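You operate a simulated robot arm through the tools that you are given. There is no shell and no other tool. Be economical: measure what you need, move in short steps, check, and stop when the job is done.

The job below is to be done with a simulated two-armed robot. You get a single attempt, and the scene is never put back.

Task
Close the chest small drawer. Put the carton labelled "bolts" from the tail end of the trailer bed on top of the wide carton there and the carton marked "nuts" on the far edge of the trailer bed. Fetch the green strap ratchet and set it on top of the shoe carton on the tail end of the trailer bed. Stack the steel bracket marked "M" from the rear of the trailer bed on top of the steel bracket that says "T". Fetch the small brown carton from the top shelf of the timber rack and set it on the tail end of the trailer bed. Put the grease tin on the top of the wiring bench away on the top of the lift trolley. The order is free. Set down upright: small brown carton, grease tin.

Only the result counts: the job must be done as asked and must still hold three seconds after the hand-in. Knocking over, shifting, dropping, spilling or breaking anything else fails it.

Robot
Two 7-joint arms with fingered hands on one trunk, on a base that drives. Base frame: it is fixed to the floor where the robot stands at the start and does not move with it; the origin is under the middle of the robot, x ahead of it, y to its left, z up. Readings come in m, rad, newtons and seconds.
The left shoulder is at the start at [0.003, 0.128, 1.379], the right one opposite. Places, roughly: carton [-1.5, -1.25, 0.75]; chest small drawer [0.8, 0.2, 1.4]; far edge of the trailer bed [-0.9, -2.1, 0.7]; grease tin [-3.5, 2.25, 1]; green strap ratchet (5x13x5 cm) [-1.5, -1.6, 0.7]; shoe carton [-2, -1.5, 0.75]; small brown carton [-4.25, 1.25, 1]; steel bracket [-2.25, -1.5, 0.75]; tail end of the trailer bed [-1.5, -1.4, 0.7]; top of the lift trolley [-0.4, -6, 0.7]; wide carton [-1.75, -1.25, 0.75]. Payload 5 kg a hand.
The TCP of each hand is the grasp point between the finger pads, 0.037 m short of the fingertips. In the tool frame z runs along the fingers and y along their closing line. Largest opening 0.124 m; the body of the gripper starts 0.043 m behind the TCP. The gripper is a hand of 3 fingers: y runs from the thumb to the fingers, the wrist lies at [-0.021, -0.116, -0.203] in the tool frame, and closing takes about 1.5 s.
Orientation is that of the tool frame in the base frame, as [roll, pitch, yaw] about the fixed x, y, z axes, in that order (R = Rz(yaw) Ry(pitch) Rx(roll)). With the fingers straight down and the wrist toward the robot, the tool's x, y and z point along [0, 1, 0], [1, 0, 0] and [0, 0, -1] of the base frame.

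Tools
- The arms move only by the tool move_arm. It takes "left_motion", "right_motion" or both (then of equal length, played together; a hand with none holds still); each is a list of rows, each a list of 6 numbers: the shift along the base's x, y, z in units of 100 mm (1.0 is 100 mm), then the turn, a rotation vector about the base's x, y, z in units of 120 degrees (1.0 is 120 degrees). In form: [[dx, dy, dz, ax, ay, az], ...]. A call has 1 to 12 rows; each row is the pose to reach, as a shift and turn from the pose commanded when the call began. "left_jaw" and "right_jaw" are, for a hand that has rows, the opening, from 0 (shut) to 1 (fully open), set as the call begins (left out, the last holds). A call with a number of a shift or a turn outside -1 to 1 is refused whole. A row lasts 0.2 s, in which the tool goes at most 0.05 m and 0.15 rad; a call with a longer step from one row to the next is refused whole, and so is a gripper value outside its range. Where a pose cannot be reached the arm comes as near as it can. A force on the tool above 40 N (or 10 N above the force at the start of the call, whichever is more), or a blocked arm, ends the call early, and 0.2 s more pass. The fingers move at their own pace (about 0.045 m/s each) and stop on an object; they squeeze with about 34 N. The grip force told is the motor's: it shows also when the fingers shut on nothing. Time passes only in rows, and 0.2 s behind the last, so rows that repeat a pose let the fingers close. The reply holds the time, the measured pose of the TCP, the force on the tool along the base axes, the opening and the grip force, in the units named above and with some noise, with the torque about the TCP (base axes, N m) and any sound that the robot's microphone picked up, and new pictures: "show" is both (left out), scene, wrist or none (wrist: the cameras of the hands that moved).
- Cameras (640 x 400 px; columns grow to the right, rows downward): "scene" is now at [0.121, 0.0125, 1.5825]; the picture's right is [0.14, -0.99, 0.00], its down [-0.43, -0.06, -0.90] and it looks along [0.89, 0.13, -0.44] (base axes); focal length 214 px, centre (320, 200). "left" rides on the left gripper at [-0.072, -0.104, -0.154] in its tool frame; the picture's right is [-0.83, -0.26, 0.49], its down [0.51, -0.72, 0.47] and it looks along [0.23, 0.64, 0.73] (tool axes); focal length 243 px, centre (320, 200). "right" rides on the right gripper at [0.072, -0.104, -0.154] in its tool frame; the picture's right is [-0.83, 0.26, -0.49], its down [-0.51, -0.72, 0.47] and it looks along [-0.23, 0.64, 0.73] (tool axes); focal length 243 px, centre (320, 200). There is no depth. A picture from a camera that has moved, and an enlarged one, comes with that camera's place and axes in the base frame and with its lens.
- lift_body(by): slides the trunk up (or, below 0, down) by that many m; the arms and the scene camera ride with it, the base frame stays. It gives what a move gives, with no picture.
- roll_base(legs): drives the robot by 1 to 6 legs, each [ahead, left, turn to the left] in m, m and rad, along the robot's own axes; the way and the turn of a leg run together, so that a leg with both is an arc; at most 1.5 m and 3.142 rad a leg. The arms and the cameras ride along, it lands a little off, and it stops where it bumps. It gives what a move gives, and a new picture of the scene camera.
- set_fingers(index, middle, thumb_bend, thumb_turn, hand): sets how far each is bent, from 0 (flat) to 1 (curled in); at 0.3 the hand is open as for a grip, at 0.7 the pads meet at the TCP. One left out holds its place. A second passes; each finger stops where it meets its share of the squeeze, and holds until it gets a number again. A gripper value or a shape takes the hand back. It gives what a move gives, with no picture; readings hold the bend of each and the force on the fingers (four entries, about 0 where the hand has none), thumb and palm. thumb_turn goes from beside the hand (0) to across from the fingers (1), as for a grip.
- grasp_type(shape, hand): the hand has 3 fingers and takes this shape, open, in about a second: jaw (thumb against the fingers, like two jaws); tri (thumb and two fingers); tip (a fingertip pinch); poke (one finger out to press); point (the index stretched); flat (the hand flat); cup (the hand cupped); fist (a fist). The gripper value then closes the fingers along that shape, each until it touches; the sizes above hold for jaw. It gives what a move gives, with no picture.
- aim_head(pan, tilt): turns the head with the scene camera to pan (to the left, within 1.396 rad either way) and tilt (down, from -0.506 to 1.204), counted from straight ahead of the robot. It gives what a move gives, and a new picture of the scene camera.
- zoom(camera, box): a new picture of the part [left, top, right, bottom] of that camera's present view, enlarged. It takes no simulated time.
- job_done(): hands the job in; it is judged then, once.

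Go step by step. Nothing tells you exact positions but the pictures and the camera data: compare them with the known pose of the tool, close in by small moves and look again before you grip or let go. The budget is 196 turns and 260 pictures, counting those below and the enlarged ones. Unless the task says otherwise, let go and move clear before handing in.

The tools are called after ">>>" as name(argument=value, ...) on one line, values as JSON. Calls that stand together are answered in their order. move_arm: Moves the arms, as the interface text tells. Its arguments: {"type":"object","properties":{"left_motion":{"type":"array","items":{"type":"array","items":{"type":"number"}}},"left_jaw":{"type":"number"},"right_motion":{"type":"array","items":{"type":"array","items":{"type":"number"}}},"right_jaw":{"type":"number"},"show":{"type":"string","enum":["both","scene","wrist","none"]}},"required":[]} The other tools are called the same way: lift_body (by) slides the trunk up or down; grasp_type (shape, hand) gives the hand a shape; set_fingers (index, middle, thumb_bend, thumb_turn, hand) moves the fingers one by one; roll_base (legs) drives the base; aim_head (pan, tilt) turns the head that bears the scene camera; zoom (camera, box) takes an enlarged picture of a part of a camera's view; job_done () hands the job in.

At the start:

```text
clock: 0.0
left_tcp_pos: [0.4376, 0.259, 1.0006]
left_orientation: [3.14, 0.0, 1.571]
left_wrist_force: [-0.8, 1.0, 0.9]
left_torque: [0.0, 0.01, 0.01]
left_opening: 0.1238
left_gripper_force: 0.1
left_shape: jaw
left_bend: [0.3, 0.3, 0.3, 0.98]
left_finger forces: [0.0, 0.0, 0.0, 0.0, 0.0, 0.0]
right_tcp_pos: [0.6764, -0.1899, 1.6543]
right_orientation: [-3.141, -0.001, 1.571]
right_wrist_force: [0.0, -1.3, -0.8]
right_torque: [0.0, -0.01, 0.0]
right_opening: 0.1236
right_gripper_force: 0.0
right_shape: jaw
right_bend: [0.3, 0.3, 0.3, 0.98]
right_finger forces: [0.0, 0.0, 0.0, 0.0, 0.1, 0.0]
trunk travel left (down, up): [-0.563, 0.0]
robot x, y, heading: [0.005, -0.0003, 0.0]
head pan, tilt: [0.141, 0.452]
```

scene: 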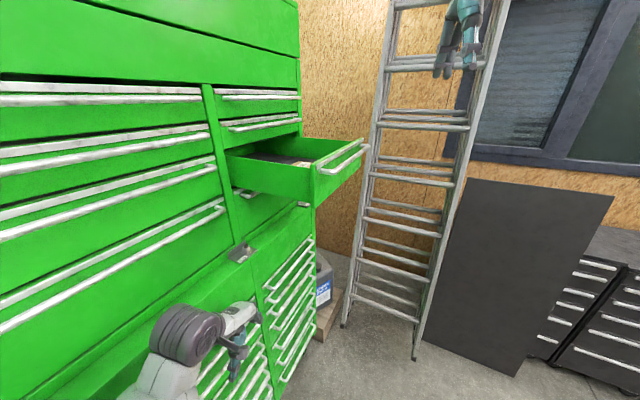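
right: 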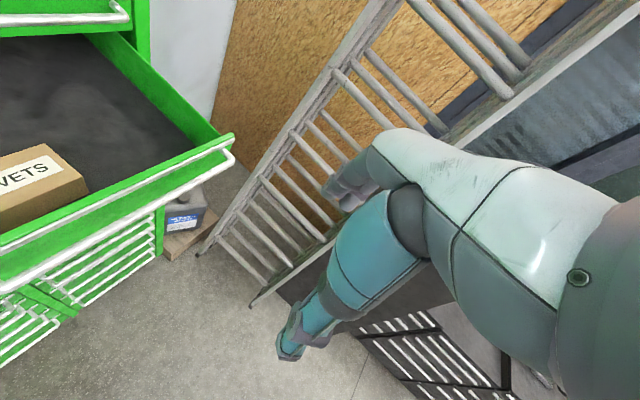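
left: 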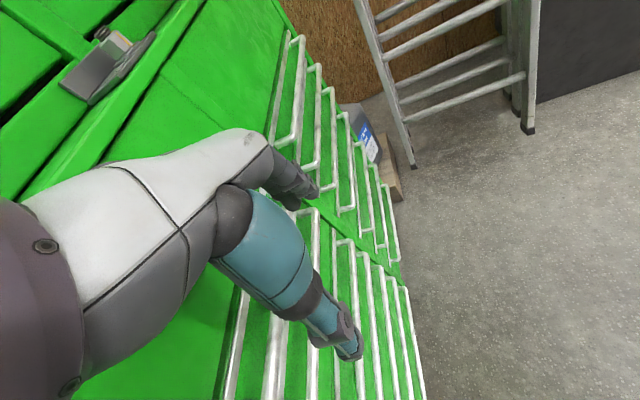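

I see the small drawer standing open about 0.2 m; I take its handle to be centred near [0.75, 0.02, 1.42], closing along [0.3, 0.95, 0]. First I turn the right hand so that its shut fingers point at the drawer.

>>> move_arm(right_motion=[[0, -0.03, 0, 0.062, -0.0095, -0.0095], [0, -0.06, 0, 0.124, -0.019, -0.019], [0, -0.1, 0, 0.186, -0.0285, -0.0285], [0, -0.13, 0, 0.248, -0.038, -0.038], [0, -0.16, 0, 0.31, -0.0475, -0.0475], [0, -0.2, 0, 0.372, -0.057, -0.057], [0, -0.23, 0, 0.434, -0.0665, -0.0665], [0, -0.26, 0, 0.496, -0.076, -0.076], [0, -0.3, 0, 0.558, -0.0855, -0.0855], [0, -0.3, 0, 0.62, -0.095, -0.095], [0, -0.3, 0, 0.682, -0.1045, -0.1045], [0, -0.3, 0, 0.744, -0.114, -0.114]], right_jaw=0)

```text
clock: 2.6
left_tcp_pos: [0.4387, 0.2587, 1.0005]
left_orientation: [-3.139, 0.0, 1.571]
left_wrist_force: [0.9, -0.7, -0.3]
left_torque: [0.01, -0.01, 0.03]
left_opening: 0.1237
left_gripper_force: 0.1
left_shape: jaw
left_bend: [0.3, 0.3, 0.3, 0.98]
left_finger forces: [0.1, 0.0, 0.0, 0.0, 0.0, 0.0]
right_tcp_pos: [0.677, -0.2201, 1.6546]
right_orientation: [-0.273, -1.566, -1.601]
right_wrist_force: [-0.1, 0.2, 0.6]
right_torque: [0.03, 0.01, -0.01]
right_opening: 0.0
right_gripper_force: 33.8
right_shape: jaw
right_bend: [0.7, 0.7, 0.57, 1.0]
right_finger forces: [0.0, 0.1, 0.0, 0.0, 0.0, 0.0]
trunk travel left (down, up): [-0.563, 0.0]
robot x, y, heading: [-0.0001, -0.0007, 0.002]
head pan, tilt: [0.141, 0.452]
camera scene: at [0.1217, 0.0124, 1.5824], right [0.14, -0.99, 0.0], down [-0.43, -0.06, -0.9], along [0.89, 0.13, -0.44], focal length 214 px, centre (320, 200)
camera right: at [0.5314, -0.3361, 1.726], right [0.1, -0.55, -0.83], down [-0.55, 0.67, -0.5], along [0.83, 0.51, -0.23], focal length 243 px, centre (320, 200)
```

scene: 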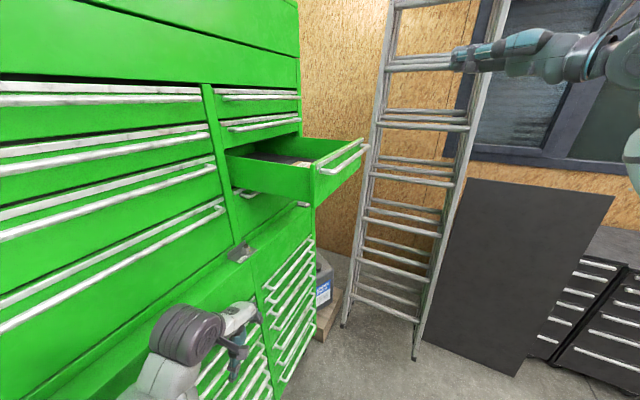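
right: 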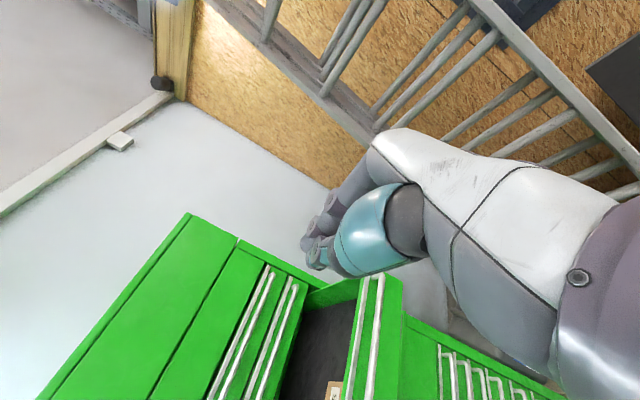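

The hand points the right way. I lower it to handle height, clear of the drawer.

>>> move_arm(right_motion=[[0, 0, -0.33, 0, 0, 0], [0, 0, -0.66, 0, 0, 0], [0, 0, -1, 0, 0, 0]], show="none")

>>> move_arm(right_motion=[[0, 0, -0.33, 0, 0, 0], [0, 0, -0.66, 0, 0, 0], [0, 0, -1, 0, 0, 0], [0, 0, -1, 0, 0, 0]])

```text
clock: 3.4
left_tcp_pos: [0.4381, 0.2582, 0.9997]
left_orientation: [-3.141, 0.001, 1.57]
left_wrist_force: [0.7, 0.2, 0.8]
left_torque: [-0.04, 0.01, 0.03]
left_opening: 0.1237
left_gripper_force: 0.0
left_shape: jaw
left_bend: [0.3, 0.3, 0.3, 0.98]
left_finger forces: [0.0, 0.0, 0.0, 0.0, 0.1, 0.0]
right_tcp_pos: [0.6778, -0.2219, 1.5526]
right_orientation: [-0.768, -1.568, -1.107]
right_wrist_force: [0.4, 0.0, 0.2]
right_torque: [0.03, -0.01, 0.01]
right_opening: 0.0
right_gripper_force: 33.6
right_shape: jaw
right_bend: [0.7, 0.7, 0.57, 1.0]
right_finger forces: [0.0, 0.1, 0.0, 0.0, 0.0, 0.0]
trunk travel left (down, up): [-0.563, 0.0]
robot x, y, heading: [0.0004, -0.0003, -0.002]
head pan, tilt: [0.141, 0.452]
```

```text
clock: 4.4
left_tcp_pos: [0.4395, 0.2576, 1.001]
left_orientation: [-3.142, 0.0, 1.57]
left_wrist_force: [-0.3, 0.5, -0.4]
left_torque: [0.01, 0.03, -0.01]
left_opening: 0.1238
left_gripper_force: 0.2
left_shape: jaw
left_bend: [0.3, 0.3, 0.3, 0.98]
left_finger forces: [0.0, 0.0, 0.1, 0.0, 0.0, 0.1]
right_tcp_pos: [0.6762, -0.221, 1.4534]
right_orientation: [-0.937, -1.568, -0.937]
right_wrist_force: [-1.0, -0.9, -0.3]
right_torque: [0.03, 0.0, 0.03]
right_opening: 0.0
right_gripper_force: 33.7
right_shape: jaw
right_bend: [0.7, 0.7, 0.57, 1.0]
right_finger forces: [0.1, 0.1, 0.0, 0.1, 0.0, 0.0]
trunk travel left (down, up): [-0.563, 0.0]
robot x, y, heading: [-0.0015, -0.0011, 0.001]
head pan, tilt: [0.141, 0.452]
camera scene: at [0.1209, 0.0126, 1.5826], right [0.14, -0.99, 0.0], down [-0.43, -0.06, -0.9], along [0.89, 0.13, -0.44], focal length 214 px, centre (320, 200)
camera right: at [0.5301, -0.3364, 1.5269], right [0.1, -0.55, -0.83], down [-0.55, 0.67, -0.51], along [0.83, 0.51, -0.23], focal length 243 px, centre (320, 200)
```

scene: 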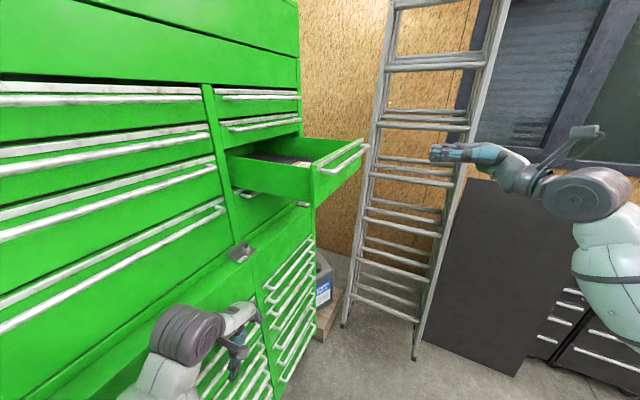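
right: 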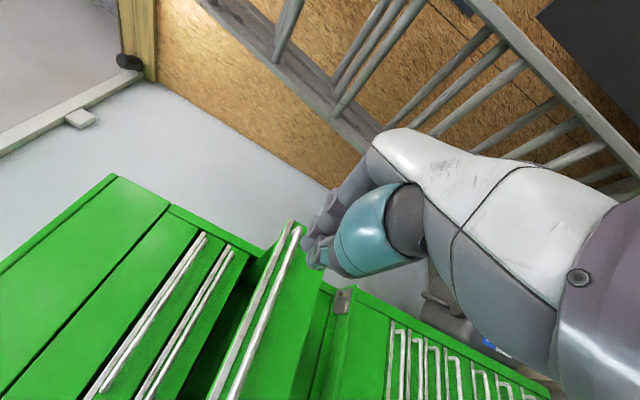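

The hand is lined up in front of the handle centre. I go down a little and forward toward the handle.

>>> move_arm(right_motion=[[0, 0, -0.25, 0, 0, 0], [0.12, 0.38, -0.25, 0, 0, 0], [0.24, 0.76, -0.25, 0, 0, 0], [0.31, 1.0, -0.25, 0, 0, 0]], show="none")

>>> move_arm(right_motion=[[0.06, 0.2, 0, 0, 0, 0], [0.12, 0.4, 0, 0, 0, 0], [0.18, 0.6, 0, 0, 0, 0], [0.25, 0.8, 0, 0, 0, 0], [0.31, 1, 0, 0, 0, 0]])

```text
clock: 5.4
left_tcp_pos: [0.4383, 0.2583, 0.9997]
left_orientation: [-3.139, 0.0, 1.569]
left_wrist_force: [-1.4, 0.0, 1.0]
left_torque: [0.03, 0.04, -0.01]
left_opening: 0.1237
left_gripper_force: 0.0
left_shape: jaw
left_bend: [0.3, 0.3, 0.3, 0.98]
left_finger forces: [0.0, 0.0, 0.0, 0.0, 0.0, 0.0]
right_tcp_pos: [0.7075, -0.1206, 1.4294]
right_orientation: [-1.213, -1.569, -0.664]
right_wrist_force: [0.6, 0.3, 0.2]
right_torque: [0.05, 0.0, 0.03]
right_opening: 0.0001
right_gripper_force: 34.5
right_shape: jaw
right_bend: [0.7, 0.7, 0.57, 1.0]
right_finger forces: [0.0, 0.0, 0.1, 0.1, 0.1, 0.0]
trunk travel left (down, up): [-0.563, 0.0]
robot x, y, heading: [-0.0073, 0.0008, -0.002]
head pan, tilt: [0.141, 0.452]
```

```text
clock: 6.6
left_tcp_pos: [0.4392, 0.2588, 0.9984]
left_orientation: [3.141, 0.002, 1.571]
left_wrist_force: [1.0, 0.5, 0.1]
left_torque: [0.01, 0.05, 0.0]
left_opening: 0.1239
left_gripper_force: 0.1
left_shape: jaw
left_bend: [0.3, 0.3, 0.3, 0.98]
left_finger forces: [0.0, 0.0, 0.0, 0.1, 0.0, 0.0]
right_tcp_pos: [0.7378, -0.0168, 1.4282]
right_orientation: [-0.887, -1.569, -0.986]
right_wrist_force: [-0.5, 0.5, -0.1]
right_torque: [-0.03, -0.01, 0.0]
right_opening: 0.0
right_gripper_force: 33.8
right_shape: jaw
right_bend: [0.7, 0.7, 0.57, 1.0]
right_finger forces: [0.1, 0.0, 0.1, 0.0, 0.0, 0.0]
trunk travel left (down, up): [-0.563, 0.0]
robot x, y, heading: [-0.0056, 0.0002, 0.002]
head pan, tilt: [0.141, 0.452]
camera scene: at [0.1218, 0.0147, 1.5824], right [0.14, -0.99, 0.0], down [-0.43, -0.06, -0.9], along [0.89, 0.13, -0.44], focal length 214 px, centre (320, 200)
camera right: at [0.5929, -0.1328, 1.5012], right [0.1, -0.55, -0.83], down [-0.55, 0.67, -0.51], along [0.83, 0.51, -0.23], focal length 243 px, centre (320, 200)
```

scene: 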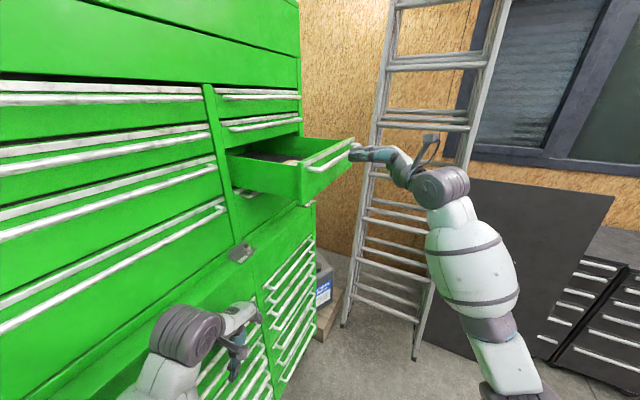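
right: 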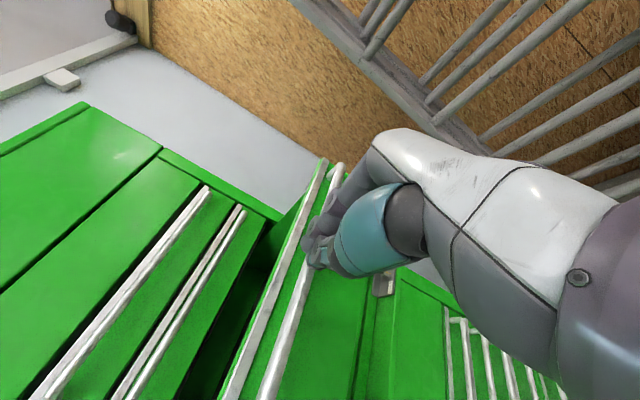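

The fingers touch the handle and the drawer already slides in. I keep pushing along its slide.

>>> move_arm(right_motion=[[0.03, 0.2, 0, 0, 0, 0], [0.08, 0.4, 0, 0, 0, 0], [0.14, 0.6, 0, 0, 0, 0], [0.2, 0.8, 0, 0, 0, 0], [0.27, 1, 0, 0, 0, 0]])

```text
clock: 7.8
left_tcp_pos: [0.4379, 0.2595, 1.0005]
left_orientation: [-3.139, 0.002, 1.571]
left_wrist_force: [-0.1, 0.9, -0.8]
left_torque: [0.01, 0.02, 0.0]
left_opening: 0.1235
left_gripper_force: 0.0
left_shape: jaw
left_bend: [0.3, 0.3, 0.3, 0.98]
left_finger forces: [0.1, 0.0, 0.0, 0.1, 0.1, 0.0]
right_tcp_pos: [0.7652, 0.0831, 1.4288]
right_orientation: [-1.139, -1.569, -0.736]
right_wrist_force: [0.0, 1.0, -0.3]
right_torque: [-0.03, 0.0, 0.0]
right_opening: 0.0
right_gripper_force: 34.1
right_shape: jaw
right_bend: [0.7, 0.7, 0.57, 1.0]
right_finger forces: [0.0, 0.0, 0.0, 0.0, 0.0, 0.0]
trunk travel left (down, up): [-0.563, 0.0]
robot x, y, heading: [0.0018, 0.0001, -0.002]
head pan, tilt: [0.141, 0.452]
camera scene: at [0.1214, 0.0149, 1.5824], right [0.14, -0.99, 0.0], down [-0.43, -0.06, -0.9], along [0.89, 0.13, -0.44], focal length 214 px, centre (320, 200)
camera right: at [0.6197, -0.0324, 1.5011], right [0.1, -0.55, -0.83], down [-0.55, 0.67, -0.51], along [0.83, 0.51, -0.23], focal length 243 px, centre (320, 200)
```

scene: 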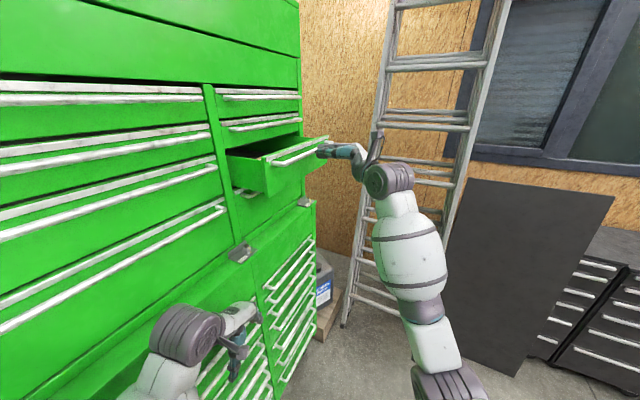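
right: 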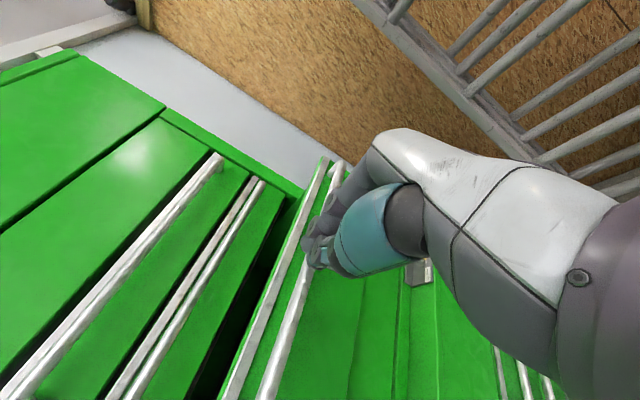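

>>> move_arm(right_motion=[[0.03, 0.2, 0, 0, 0, 0], [0.08, 0.4, 0, 0, 0, 0], [0.14, 0.6, 0, 0, 0, 0], [0.2, 0.8, 0, 0, 0, 0], [0.27, 1, 0, 0, 0, 0]])

```text
clock: 9.0
left_tcp_pos: [0.4374, 0.2595, 0.9998]
left_orientation: [-3.141, 0.001, 1.571]
left_wrist_force: [0.5, -0.9, -0.1]
left_torque: [-0.01, 0.01, -0.03]
left_opening: 0.1238
left_gripper_force: 0.0
left_shape: jaw
left_bend: [0.3, 0.3, 0.3, 0.98]
left_finger forces: [0.0, 0.0, 0.1, 0.0, 0.1, 0.0]
right_tcp_pos: [0.7922, 0.1828, 1.4289]
right_orientation: [-1.721, -1.569, -0.151]
right_wrist_force: [0.2, -0.1, 0.0]
right_torque: [0.05, 0.01, 0.02]
right_opening: 0.0
right_gripper_force: 34.7
right_shape: jaw
right_bend: [0.7, 0.7, 0.57, 1.0]
right_finger forces: [0.1, 0.1, 0.0, 0.1, 0.0, 0.0]
trunk travel left (down, up): [-0.563, 0.0]
robot x, y, heading: [0.001, 0.0011, -0.003]
head pan, tilt: [0.141, 0.452]
camera scene: at [0.1213, 0.0147, 1.5824], right [0.14, -0.99, 0.0], down [-0.43, -0.06, -0.9], along [0.89, 0.13, -0.44], focal length 214 px, centre (320, 200)
camera right: at [0.6473, 0.0674, 1.5011], right [0.1, -0.55, -0.83], down [-0.55, 0.67, -0.51], along [0.83, 0.51, -0.23], focal length 243 px, centre (320, 200)
```

scene: 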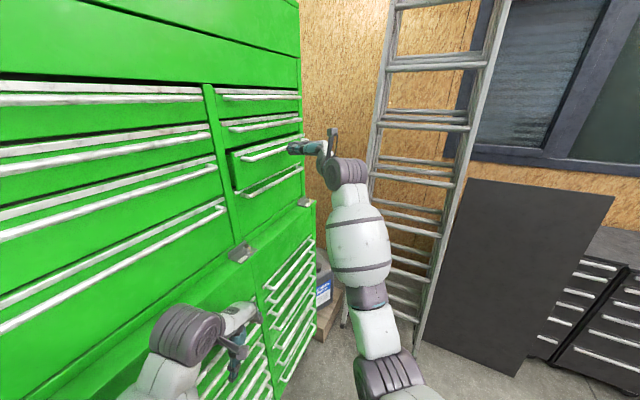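
right: 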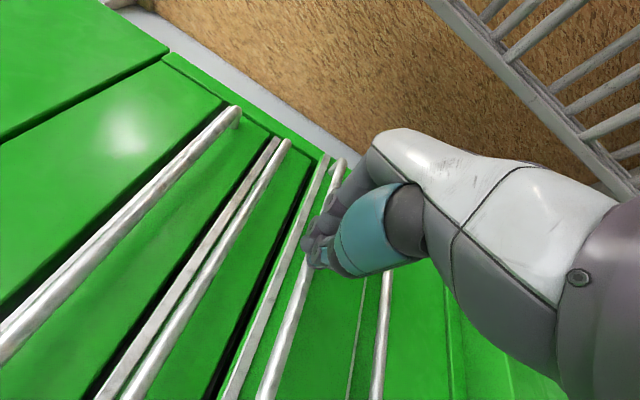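

Only a few centimetres are left. I push on in small steps until it meets its stop.

>>> move_arm(right_motion=[[0.03, 0.1, 0, 0, 0, 0], [0.06, 0.2, 0, 0, 0, 0], [0.09, 0.3, 0, 0, 0, 0], [0.12, 0.4, 0, 0, 0, 0], [0.15, 0.5, 0, 0, 0, 0], [0.18, 0.6, 0, 0, 0, 0]])

```text
clock: 10.2
left_tcp_pos: [0.4374, 0.2523, 1.0023]
left_orientation: [3.139, -0.003, 1.567]
left_wrist_force: [-0.5, 0.4, 0.0]
left_torque: [-0.01, -0.01, 0.0]
left_opening: 0.1238
left_gripper_force: 0.1
left_shape: jaw
left_bend: [0.3, 0.3, 0.3, 0.98]
left_finger forces: [0.0, 0.0, 0.0, 0.0, 0.0, 0.0]
right_tcp_pos: [0.8052, 0.2111, 1.4318]
right_orientation: [0.245, -1.564, -2.135]
right_wrist_force: [-16.2, -26.3, -0.9]
right_torque: [-0.24, 0.09, 0.49]
right_opening: 0.0001
right_gripper_force: 34.0
right_shape: jaw
right_bend: [0.7, 0.7, 0.57, 1.0]
right_finger forces: [0.0, 0.0, 0.0, 0.0, 0.0, 0.0]
trunk travel left (down, up): [-0.563, 0.0]
robot x, y, heading: [-0.0012, 0.0003, -0.003]
head pan, tilt: [0.141, 0.452]
stopped in row 5 (right hand): the force on the tool passed its limit (the readings are from after the stop); the commanded pose is now the measured one
camera scene: at [0.1165, 0.0072, 1.5829], right [0.14, -0.99, 0.0], down [-0.43, -0.06, -0.9], along [0.89, 0.12, -0.43], focal length 214 px, centre (320, 200)
camera right: at [0.6577, 0.0969, 1.504], right [0.1, -0.55, -0.83], down [-0.54, 0.68, -0.51], along [0.84, 0.5, -0.23], focal length 243 px, centre (320, 200)
```

scene: 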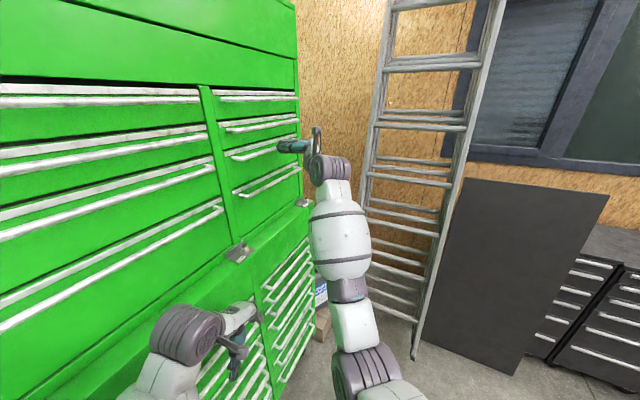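
right: 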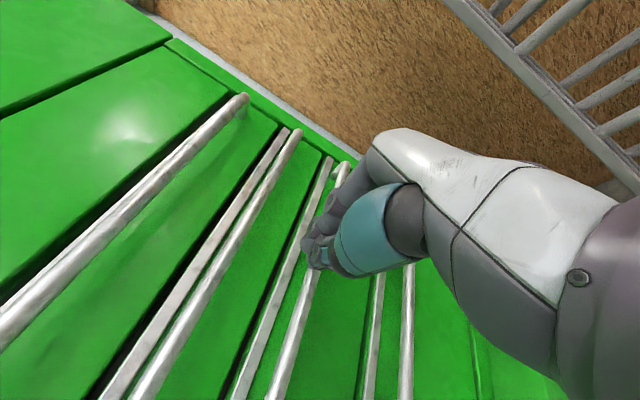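

The drawer hit its stop and now sits level with its neighbours. I back the hand away and look.

>>> move_arm(right_motion=[[-0.12, -0.38, 0, 0, 0, 0], [-0.24, -0.76, 0, 0, 0, 0], [-0.31, -1.0, 0, 0, 0, 0]], show="none")

>>> move_arm(right_motion=[[-0.12, -0.38, 0, 0, 0, 0], [-0.24, -0.76, 0, 0, 0, 0], [-0.31, -1.0, 0, 0, 0, 0]], show="none")

>>> move_arm(right_motion=[[-0.3, -0.3, 0, -0.062, 0.0095, 0.0095], [-0.6, -0.6, 0, -0.124, 0.019, 0.019], [-0.9, -0.9, 0, -0.186, 0.0285, 0.0285], [-1, -1, 0, -0.248, 0.038, 0.038], [-1, -1, 0, -0.31, 0.0475, 0.0475], [-1, -1, 0, -0.372, 0.057, 0.057], [-1, -1, 0, -0.434, 0.0665, 0.0665], [-1, -1, 0, -0.496, 0.076, 0.076], [-1, -1, 0, -0.558, 0.0855, 0.0855], [-1, -1, 0, -0.62, 0.095, 0.095], [-1, -1, 0, -0.682, 0.1045, 0.1045], [-1, -1, 0, -0.744, 0.114, 0.114]], right_jaw=1, show="scene")

```text
clock: 11.0
left_tcp_pos: [0.4402, 0.2559, 0.9998]
left_orientation: [3.14, 0.0, 1.569]
left_wrist_force: [0.8, 0.5, 0.8]
left_torque: [-0.02, 0.02, -0.03]
left_opening: 0.1234
left_gripper_force: 0.0
left_shape: jaw
left_bend: [0.3, 0.3, 0.3, 0.98]
left_finger forces: [0.1, 0.1, 0.0, 0.0, 0.0, 0.0]
right_tcp_pos: [0.7759, 0.1188, 1.4286]
right_orientation: [-0.57, -1.568, -1.312]
right_wrist_force: [0.9, -0.3, 0.3]
right_torque: [-0.01, -0.04, 0.02]
right_opening: 0.0002
right_gripper_force: 33.9
right_shape: jaw
right_bend: [0.7, 0.7, 0.57, 1.0]
right_finger forces: [0.1, 0.0, 0.1, 0.0, 0.1, 0.0]
trunk travel left (down, up): [-0.563, 0.0]
robot x, y, heading: [0.0018, -0.0, -0.002]
head pan, tilt: [0.141, 0.452]
```

```text
clock: 11.8
left_tcp_pos: [0.4392, 0.2568, 1.0]
left_orientation: [-3.141, 0.001, 1.567]
left_wrist_force: [0.5, -0.1, -0.3]
left_torque: [-0.01, -0.01, -0.01]
left_opening: 0.1233
left_gripper_force: 0.0
left_shape: jaw
left_bend: [0.3, 0.3, 0.3, 0.98]
left_finger forces: [0.0, 0.1, 0.0, 0.0, 0.1, 0.1]
right_tcp_pos: [0.7453, 0.0185, 1.4281]
right_orientation: [-0.503, -1.568, -1.378]
right_wrist_force: [-0.2, -0.6, -0.5]
right_torque: [-0.01, 0.0, 0.01]
right_opening: 0.0002
right_gripper_force: 34.0
right_shape: jaw
right_bend: [0.7, 0.7, 0.57, 1.0]
right_finger forces: [0.0, 0.0, 0.1, 0.1, 0.0, 0.0]
trunk travel left (down, up): [-0.563, 0.0]
robot x, y, heading: [-0.0003, 0.0003, -0.005]
head pan, tilt: [0.141, 0.452]
```

```text
clock: 14.4
left_tcp_pos: [0.4389, 0.2574, 1.0]
left_orientation: [3.14, 0.001, 1.569]
left_wrist_force: [1.8, -0.8, -0.1]
left_torque: [-0.02, 0.03, 0.01]
left_opening: 0.1236
left_gripper_force: 0.0
left_shape: jaw
left_bend: [0.3, 0.3, 0.3, 0.98]
left_finger forces: [0.0, 0.0, 0.1, 0.0, 0.0, 0.1]
right_tcp_pos: [0.645, -0.0796, 1.4278]
right_orientation: [3.135, 0.001, 1.572]
right_wrist_force: [-0.3, 0.4, -0.2]
right_torque: [-0.03, 0.02, 0.01]
right_opening: 0.1234
right_gripper_force: 0.0
right_shape: jaw
right_bend: [0.3, 0.3, 0.3, 0.98]
right_finger forces: [0.0, 0.0, 0.0, 0.1, 0.1, 0.0]
trunk travel left (down, up): [-0.563, 0.0]
robot x, y, heading: [-0.0027, 0.0009, -0.001]
head pan, tilt: [0.141, 0.452]
camera scene: at [0.1199, 0.0126, 1.5826], right [0.14, -0.99, 0.0], down [-0.43, -0.06, -0.9], along [0.89, 0.12, -0.44], focal length 214 px, centre (320, 200)
```

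scene: 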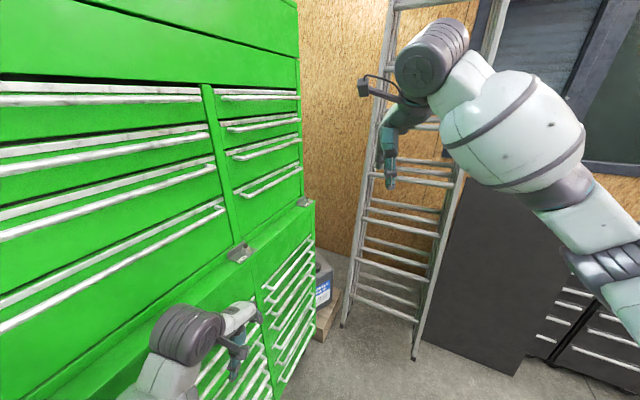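

The drawer is shut. I tuck the right arm in and look to the right and left for the free floor.

>>> move_arm(right_motion=[[-0.3, -0.3, -0.1, 0, 0, 0], [-0.6, -0.6, -0.2, 0, 0, 0], [-0.9, -0.9, -0.35, 0, 0, 0], [-1, -1, -0.7, 0, 0, 0], [-1, -1, -1, 0, 0, 0]], show="none")

>>> move_arm(right_motion=[[-0.25, -0.15, -0.3, 0, 0, 0], [-0.5, -0.3, -0.6, 0, 0, 0], [-0.75, -0.4, -0.8, 0, 0, 0], [-1, -0.5, -1, 0, 0, 0]], show="none")

>>> aim_head(pan=-1.396, tilt=0.4)

>>> aim_head(pan=1.396, tilt=0.4)

```text
clock: 15.6
left_tcp_pos: [0.439, 0.2565, 0.9992]
left_orientation: [3.141, -0.001, 1.57]
left_wrist_force: [-0.1, -0.2, -0.2]
left_torque: [-0.01, -0.02, -0.03]
left_opening: 0.1236
left_gripper_force: 0.1
left_shape: jaw
left_bend: [0.3, 0.3, 0.3, 0.98]
left_finger forces: [0.0, 0.0, 0.1, 0.0, 0.0, 0.0]
right_tcp_pos: [0.5461, -0.1803, 1.3283]
right_orientation: [3.135, -0.003, 1.571]
right_wrist_force: [0.5, 0.6, 0.2]
right_torque: [0.0, 0.03, -0.02]
right_opening: 0.1239
right_gripper_force: 0.1
right_shape: jaw
right_bend: [0.3, 0.3, 0.3, 0.98]
right_finger forces: [0.0, 0.1, 0.0, 0.0, 0.1, 0.0]
trunk travel left (down, up): [-0.563, 0.0]
robot x, y, heading: [-0.0033, -0.0006, -0.004]
head pan, tilt: [0.141, 0.452]
```

```text
clock: 16.6
left_tcp_pos: [0.4377, 0.2558, 1.0003]
left_orientation: [3.141, 0.0, 1.569]
left_wrist_force: [-0.4, -0.7, 0.0]
left_torque: [0.0, -0.01, 0.03]
left_opening: 0.1238
left_gripper_force: 0.1
left_shape: jaw
left_bend: [0.3, 0.3, 0.3, 0.98]
left_finger forces: [0.0, 0.0, 0.1, 0.0, 0.0, 0.1]
right_tcp_pos: [0.4674, -0.2352, 1.2336]
right_orientation: [3.135, -0.001, 1.572]
right_wrist_force: [0.0, 0.6, -0.2]
right_torque: [0.01, -0.02, 0.0]
right_opening: 0.1239
right_gripper_force: 0.0
right_shape: jaw
right_bend: [0.3, 0.3, 0.3, 0.98]
right_finger forces: [0.0, 0.1, 0.0, 0.1, 0.1, 0.0]
right hand out of reach, approached as far as the arm can: row 4
trunk travel left (down, up): [-0.563, 0.0]
robot x, y, heading: [-0.0005, -0.0017, -0.003]
head pan, tilt: [0.141, 0.452]
```

```text
clock: 18.2
left_tcp_pos: [0.4386, 0.2565, 1.0002]
left_orientation: [-3.14, 0.001, 1.57]
left_wrist_force: [1.1, 0.3, 0.0]
left_torque: [0.0, -0.01, 0.0]
left_opening: 0.1238
left_gripper_force: 0.0
left_shape: jaw
left_bend: [0.3, 0.3, 0.3, 0.98]
left_finger forces: [0.0, 0.1, 0.0, 0.0, 0.1, 0.0]
right_tcp_pos: [0.4671, -0.2333, 1.2339]
right_orientation: [3.136, -0.001, 1.571]
right_wrist_force: [0.2, 0.8, 0.8]
right_torque: [0.0, -0.03, 0.0]
right_opening: 0.1237
right_gripper_force: 0.0
right_shape: jaw
right_bend: [0.3, 0.3, 0.3, 0.98]
right_finger forces: [0.1, 0.1, 0.1, 0.0, 0.0, 0.0]
trunk travel left (down, up): [-0.563, 0.0]
robot x, y, heading: [-0.0031, -0.0018, -0.002]
head pan, tilt: [-1.396, 0.4]
camera scene: at [0.0455, -0.0923, 1.5873], right [-0.99, -0.17, 0.0], down [-0.07, 0.38, -0.92], along [0.16, -0.91, -0.39], focal length 214 px, centre (320, 200)
```

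scene: 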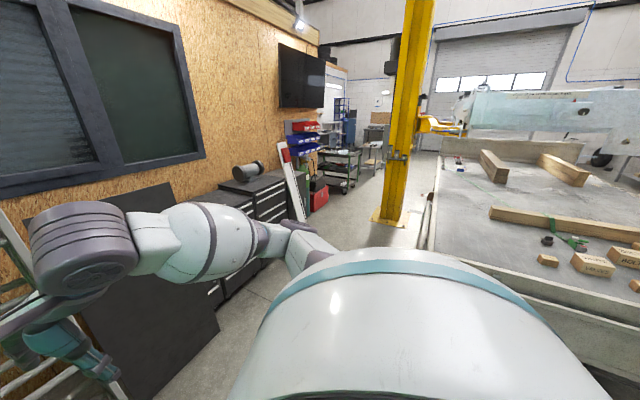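

```text
clock: 20.6
left_tcp_pos: [0.4388, 0.2563, 0.9995]
left_orientation: [-3.141, -0.001, 1.567]
left_wrist_force: [-0.2, -0.1, -0.1]
left_torque: [-0.01, -0.04, 0.0]
left_opening: 0.1235
left_gripper_force: 0.1
left_shape: jaw
left_bend: [0.3, 0.3, 0.3, 0.98]
left_finger forces: [0.0, 0.1, 0.0, 0.0, 0.0, 0.0]
right_tcp_pos: [0.4676, -0.2327, 1.2339]
right_orientation: [3.137, -0.002, 1.572]
right_wrist_force: [-0.8, 0.0, -0.2]
right_torque: [-0.01, 0.06, 0.0]
right_opening: 0.1239
right_gripper_force: 0.1
right_shape: jaw
right_bend: [0.3, 0.3, 0.3, 0.98]
right_finger forces: [0.1, 0.0, 0.0, 0.0, 0.0, 0.0]
trunk travel left (down, up): [-0.563, 0.0]
robot x, y, heading: [-0.0022, 0.001, -0.004]
head pan, tilt: [1.396, 0.4]
camera scene: at [0.046, 0.0901, 1.5873], right [0.98, -0.18, 0.0], down [-0.07, -0.38, -0.92], along [0.16, 0.91, -0.39], focal length 214 px, centre (320, 200)
```

scene: 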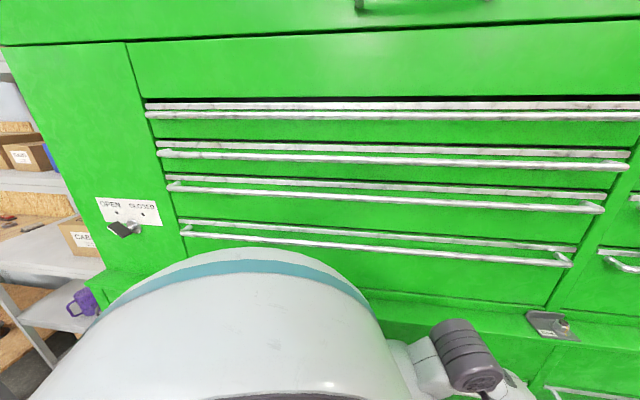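

Trailer bed lies to the right behind me, chest close on the left. I back off, turn right to face the bed, and look.

>>> roll_base(legs=[[-0.5, -0.15, 0], [0, 0, -1.57]])

>>> aim_head(pan=-0.7, tilt=0.5)

```text
clock: 27.5
left_tcp_pos: [-0.2369, -0.5911, 0.9988]
left_orientation: [3.141, 0.0, -0.006]
left_wrist_force: [0.4, 0.4, -0.2]
left_torque: [0.01, 0.0, -0.02]
left_opening: 0.1235
left_gripper_force: 0.0
left_shape: jaw
left_bend: [0.3, 0.3, 0.3, 0.98]
left_finger forces: [0.0, 0.0, 0.1, 0.0, 0.1, 0.0]
right_tcp_pos: [-0.726, -0.6184, 1.233]
right_orientation: [3.136, -0.001, -0.003]
right_wrist_force: [-0.5, -0.6, -0.7]
right_torque: [-0.03, -0.03, -0.01]
right_opening: 0.1238
right_gripper_force: 0.1
right_shape: jaw
right_bend: [0.3, 0.3, 0.3, 0.98]
right_finger forces: [0.1, 0.0, 0.0, 0.0, 0.0, 0.1]
trunk travel left (down, up): [-0.563, 0.0]
robot x, y, heading: [-0.4916, -0.1511, -1.579]
head pan, tilt: [1.396, 0.4]
camera scene: at [-0.3983, -0.1949, 1.5873], right [-0.18, -0.98, 0.0], down [-0.38, 0.07, -0.92], along [0.91, -0.17, -0.39], focal length 214 px, centre (320, 200)
```

scene: 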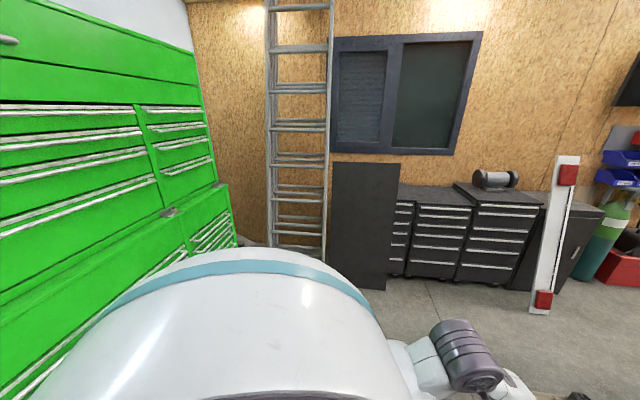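

```text
clock: 29.5
left_tcp_pos: [-0.2364, -0.5904, 0.9996]
left_orientation: [-3.141, -0.001, -0.008]
left_wrist_force: [0.8, 0.9, -0.6]
left_torque: [0.01, -0.04, -0.01]
left_opening: 0.124
left_gripper_force: 0.1
left_shape: jaw
left_bend: [0.3, 0.3, 0.3, 0.98]
left_finger forces: [0.0, 0.0, 0.0, 0.1, 0.0, 0.1]
right_tcp_pos: [-0.7269, -0.6186, 1.233]
right_orientation: [3.135, -0.002, -0.004]
right_wrist_force: [-0.5, 0.6, 0.1]
right_torque: [-0.03, -0.01, -0.03]
right_opening: 0.1241
right_gripper_force: 0.1
right_shape: jaw
right_bend: [0.3, 0.3, 0.3, 0.98]
right_finger forces: [0.0, 0.0, 0.0, 0.0, 0.0, 0.0]
trunk travel left (down, up): [-0.563, 0.0]
robot x, y, heading: [-0.4902, -0.1546, -1.578]
head pan, tilt: [-0.7, 0.499]
camera scene: at [-0.5485, -0.2474, 1.5781], right [-0.76, 0.65, 0.0], down [0.31, 0.36, -0.88], along [-0.57, -0.67, -0.48], focal length 214 px, centre (320, 200)
```

scene: 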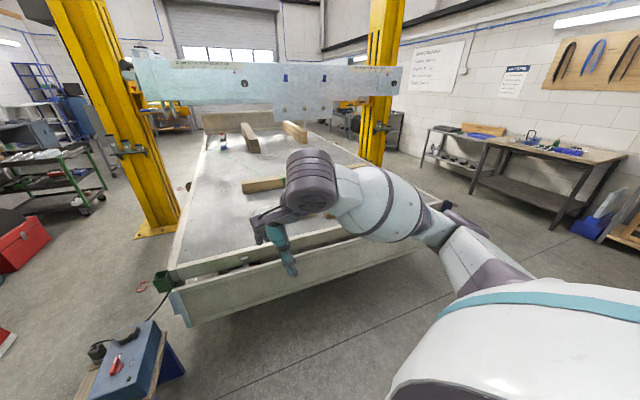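

The tail edge runs slanted, about [-0.45,-1.28] to [-2.3,-0.8]. I turn square to it, slide right in front of the goods, and look again.

>>> roll_base(legs=[[0, 0, -0.25], [0, -1.1, 0], [0.35, 0, 0]])

>>> aim_head(pan=0, tilt=0.75)

```text
clock: 37.8
left_tcp_pos: [-1.5045, -0.6996, 1.0005]
left_orientation: [3.141, 0.0, -0.26]
left_wrist_force: [0.6, -0.3, 1.2]
left_torque: [0.0, -0.02, -0.04]
left_opening: 0.1238
left_gripper_force: 0.1
left_shape: jaw
left_bend: [0.3, 0.3, 0.3, 0.98]
left_finger forces: [0.0, 0.0, 0.0, 0.1, 0.1, 0.1]
right_tcp_pos: [-1.9861, -0.6047, 1.2342]
right_orientation: [3.134, -0.003, -0.256]
right_wrist_force: [0.5, 0.8, 0.4]
right_torque: [-0.02, -0.03, -0.01]
right_opening: 0.124
right_gripper_force: 0.1
right_shape: jaw
right_bend: [0.3, 0.3, 0.3, 0.98]
right_finger forces: [0.1, 0.0, 0.0, 0.0, 0.0, 0.1]
trunk travel left (down, up): [-0.563, 0.0]
robot x, y, heading: [-1.6423, -0.2106, -1.828]
head pan, tilt: [-0.7, 0.499]
camera scene: at [-1.7205, -0.2884, 1.5783], right [-0.58, 0.82, 0.0], down [0.39, 0.27, -0.88], along [-0.72, -0.51, -0.48], focal length 214 px, centre (320, 200)
```

scene: 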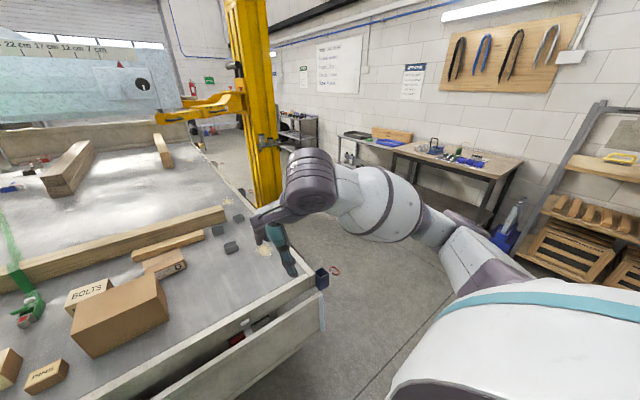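

```text
clock: 38.9
left_tcp_pos: [-1.504, -0.7001, 0.9994]
left_orientation: [3.141, -0.001, -0.258]
left_wrist_force: [0.2, -0.3, -0.2]
left_torque: [-0.01, 0.01, -0.03]
left_opening: 0.1236
left_gripper_force: 0.1
left_shape: jaw
left_bend: [0.3, 0.3, 0.3, 0.98]
left_finger forces: [0.0, 0.0, 0.0, 0.0, 0.0, 0.0]
right_tcp_pos: [-1.9859, -0.6042, 1.2348]
right_orientation: [3.136, -0.003, -0.255]
right_wrist_force: [-0.1, 0.1, -0.4]
right_torque: [-0.01, 0.03, 0.02]
right_opening: 0.1241
right_gripper_force: 0.1
right_shape: jaw
right_bend: [0.3, 0.3, 0.3, 0.98]
right_finger forces: [0.1, 0.0, 0.0, 0.1, 0.0, 0.1]
trunk travel left (down, up): [-0.563, 0.0]
robot x, y, heading: [-1.641, -0.2116, -1.832]
head pan, tilt: [0.0, 0.75]
camera scene: at [-1.6676, -0.3174, 1.5562], right [-0.97, 0.26, 0.0], down [0.17, 0.66, -0.73], along [-0.19, -0.71, -0.68], focal length 214 px, centre (320, 200)
```

scene: 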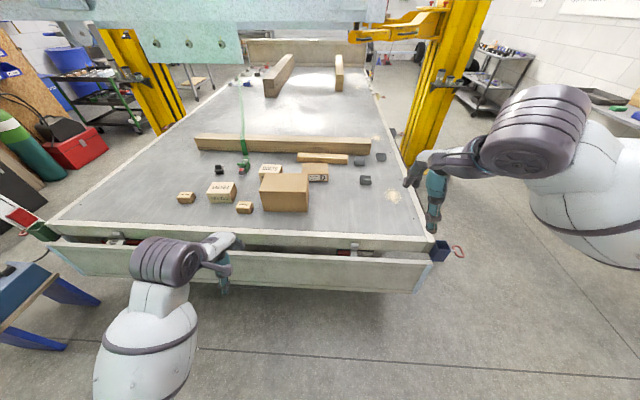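

>>> zoom(camera="scene", box=[160, 120, 420, 260])

```text
2.46 times, centred on (290, 190) of scene
camera zoom: at [-1.6676, -0.3174, 1.5562], right [-0.97, 0.26, 0.0], down [0.17, 0.66, -0.73], along [-0.19, -0.71, -0.68], focal length 528 px, centre (394, 225)
```

zoom: 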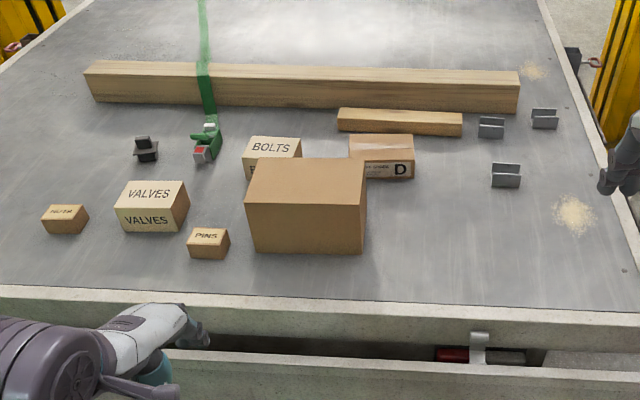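

The bed with its goods is in view. I zoom to read the labels.

>>> zoom(camera="scene", box=[170, 150, 270, 220])

>>> zoom(camera="scene", box=[290, 140, 400, 210])

```text
5.71 times, centred on (220, 185) of scene
camera zoom: at [-1.6676, -0.3174, 1.5562], right [-0.97, 0.26, 0.0], down [0.17, 0.66, -0.73], along [-0.19, -0.71, -0.68], focal length 1226 px, centre (891, 286)
```

zoom: 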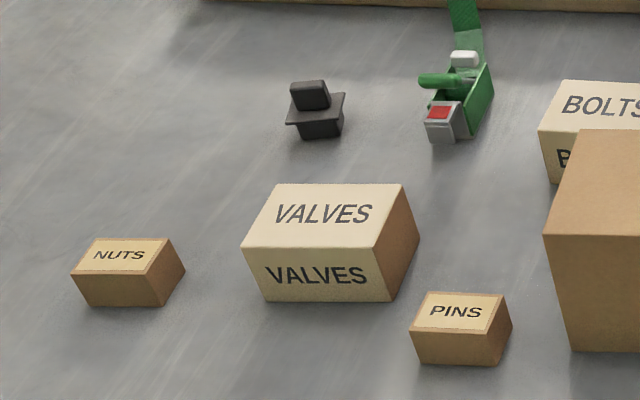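

```text
5.71 times, centred on (345, 175) of scene
camera zoom: at [-1.6676, -0.3174, 1.5562], right [-0.97, 0.26, 0.0], down [0.17, 0.66, -0.73], along [-0.19, -0.71, -0.68], focal length 1226 px, centre (177, 343)
```

zoom: 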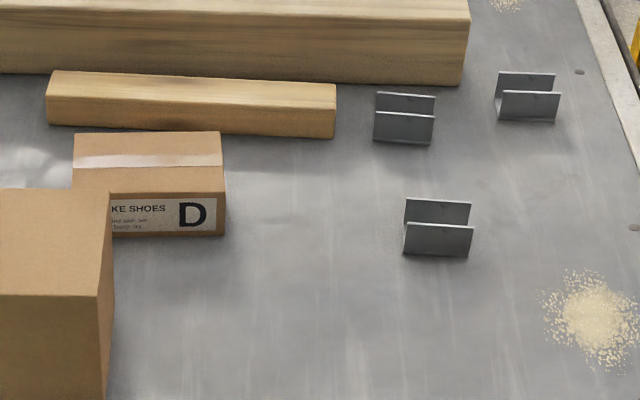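

Labels are read: NUTS far left at about [-1.15,-1.39], BOLTS behind the wide carton at [-1.65,-1.51], three steel brackets on the right, the shoe carton with "D". I drive closer to the bed.

>>> roll_base(legs=[[0.42, 0, 0]])

>>> aim_head(pan=0, tilt=0.9)

```text
clock: 41.5
left_tcp_pos: [-1.6116, -1.1051, 1.0008]
left_orientation: [3.14, 0.0, -0.258]
left_wrist_force: [0.3, 1.1, -0.7]
left_torque: [-0.02, 0.01, -0.01]
left_opening: 0.1235
left_gripper_force: 0.1
left_shape: jaw
left_bend: [0.3, 0.3, 0.3, 0.98]
left_finger forces: [0.1, 0.0, 0.1, 0.0, 0.0, 0.0]
right_tcp_pos: [-2.0925, -1.0108, 1.2332]
right_orientation: [3.134, -0.001, -0.255]
right_wrist_force: [-0.3, 0.0, -0.3]
right_torque: [-0.01, 0.04, 0.01]
right_opening: 0.1238
right_gripper_force: 0.0
right_shape: jaw
right_bend: [0.3, 0.3, 0.3, 0.98]
right_finger forces: [0.0, 0.0, 0.0, 0.0, 0.0, 0.0]
trunk travel left (down, up): [-0.563, 0.0]
robot x, y, heading: [-1.7481, -0.6155, -1.83]
head pan, tilt: [0.0, 0.75]
camera scene: at [-1.7743, -0.7221, 1.5563], right [-0.97, 0.25, 0.0], down [0.17, 0.66, -0.73], along [-0.19, -0.71, -0.68], focal length 214 px, centre (320, 200)
```

scene: 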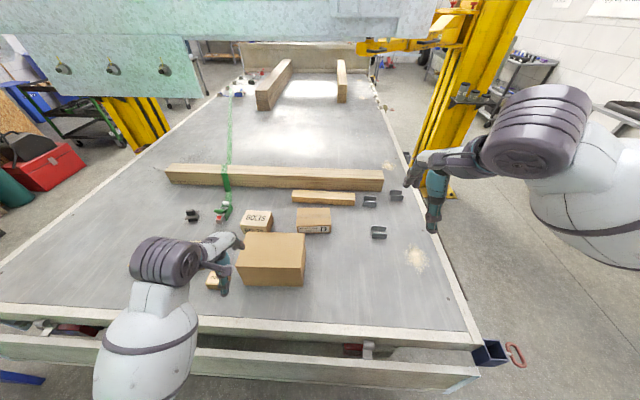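

```text
clock: 42.2
left_tcp_pos: [-1.6119, -1.1067, 0.9998]
left_orientation: [3.141, 0.0, -0.258]
left_wrist_force: [-0.5, -0.3, 0.5]
left_torque: [0.0, 0.02, 0.0]
left_opening: 0.1237
left_gripper_force: 0.1
left_shape: jaw
left_bend: [0.3, 0.3, 0.3, 0.98]
left_finger forces: [0.0, 0.0, 0.1, 0.0, 0.1, 0.0]
right_tcp_pos: [-2.093, -1.011, 1.2327]
right_orientation: [3.136, -0.002, -0.254]
right_wrist_force: [0.1, -0.1, -1.0]
right_torque: [0.0, 0.03, 0.0]
right_opening: 0.1235
right_gripper_force: 0.1
right_shape: jaw
right_bend: [0.3, 0.3, 0.3, 0.98]
right_finger forces: [0.0, 0.1, 0.0, 0.0, 0.0, 0.0]
trunk travel left (down, up): [-0.563, 0.0]
robot x, y, heading: [-1.7504, -0.6174, -1.827]
head pan, tilt: [0.0, 0.901]
camera scene: at [-1.7729, -0.717, 1.5443], right [-0.97, 0.25, 0.0], down [0.2, 0.76, -0.62], along [-0.16, -0.6, -0.78], focal length 214 px, centre (320, 200)
```

scene: 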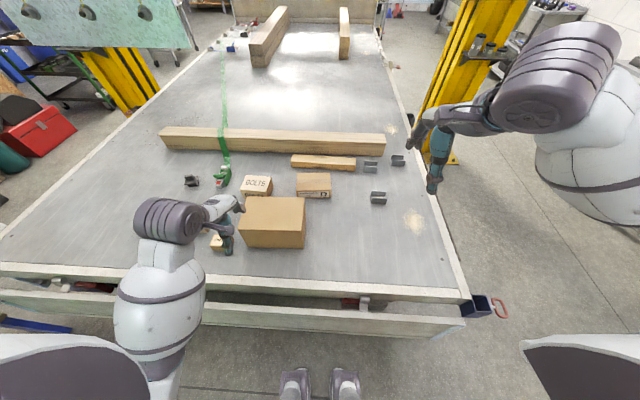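

>>> zoom(camera="scene", box=[280, 140, 420, 225])

>>> zoom(camera="scene", box=[170, 150, 340, 260])

```text
4.57 times, centred on (350, 182) of scene
camera zoom: at [-1.7729, -0.717, 1.5443], right [-0.97, 0.25, 0.0], down [0.2, 0.76, -0.62], along [-0.16, -0.6, -0.78], focal length 980 px, centre (183, 280)
```

zoom: 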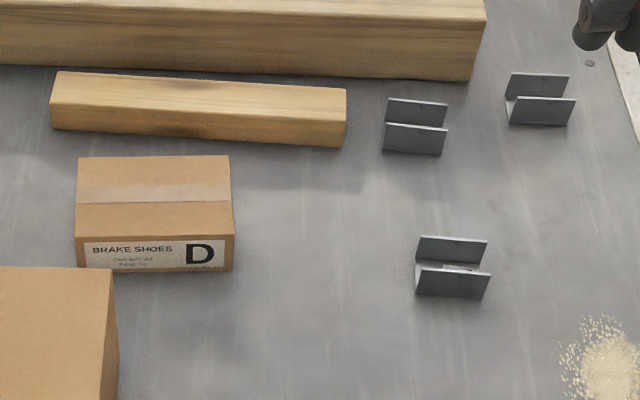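

```text
3.64 times, centred on (255, 205) of scene
camera zoom: at [-1.7729, -0.717, 1.5443], right [-0.97, 0.25, 0.0], down [0.2, 0.76, -0.62], along [-0.16, -0.6, -0.78], focal length 780 px, centre (556, 182)
```

zoom: 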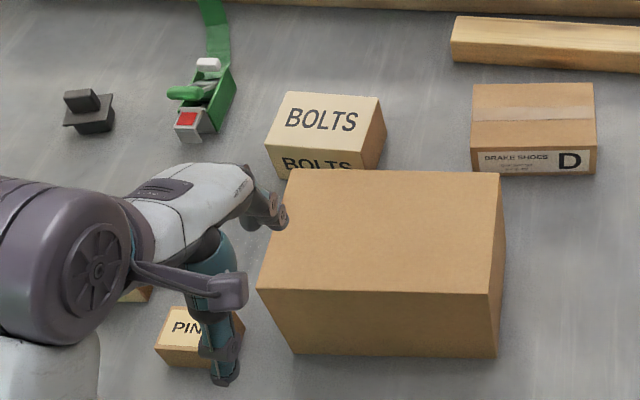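

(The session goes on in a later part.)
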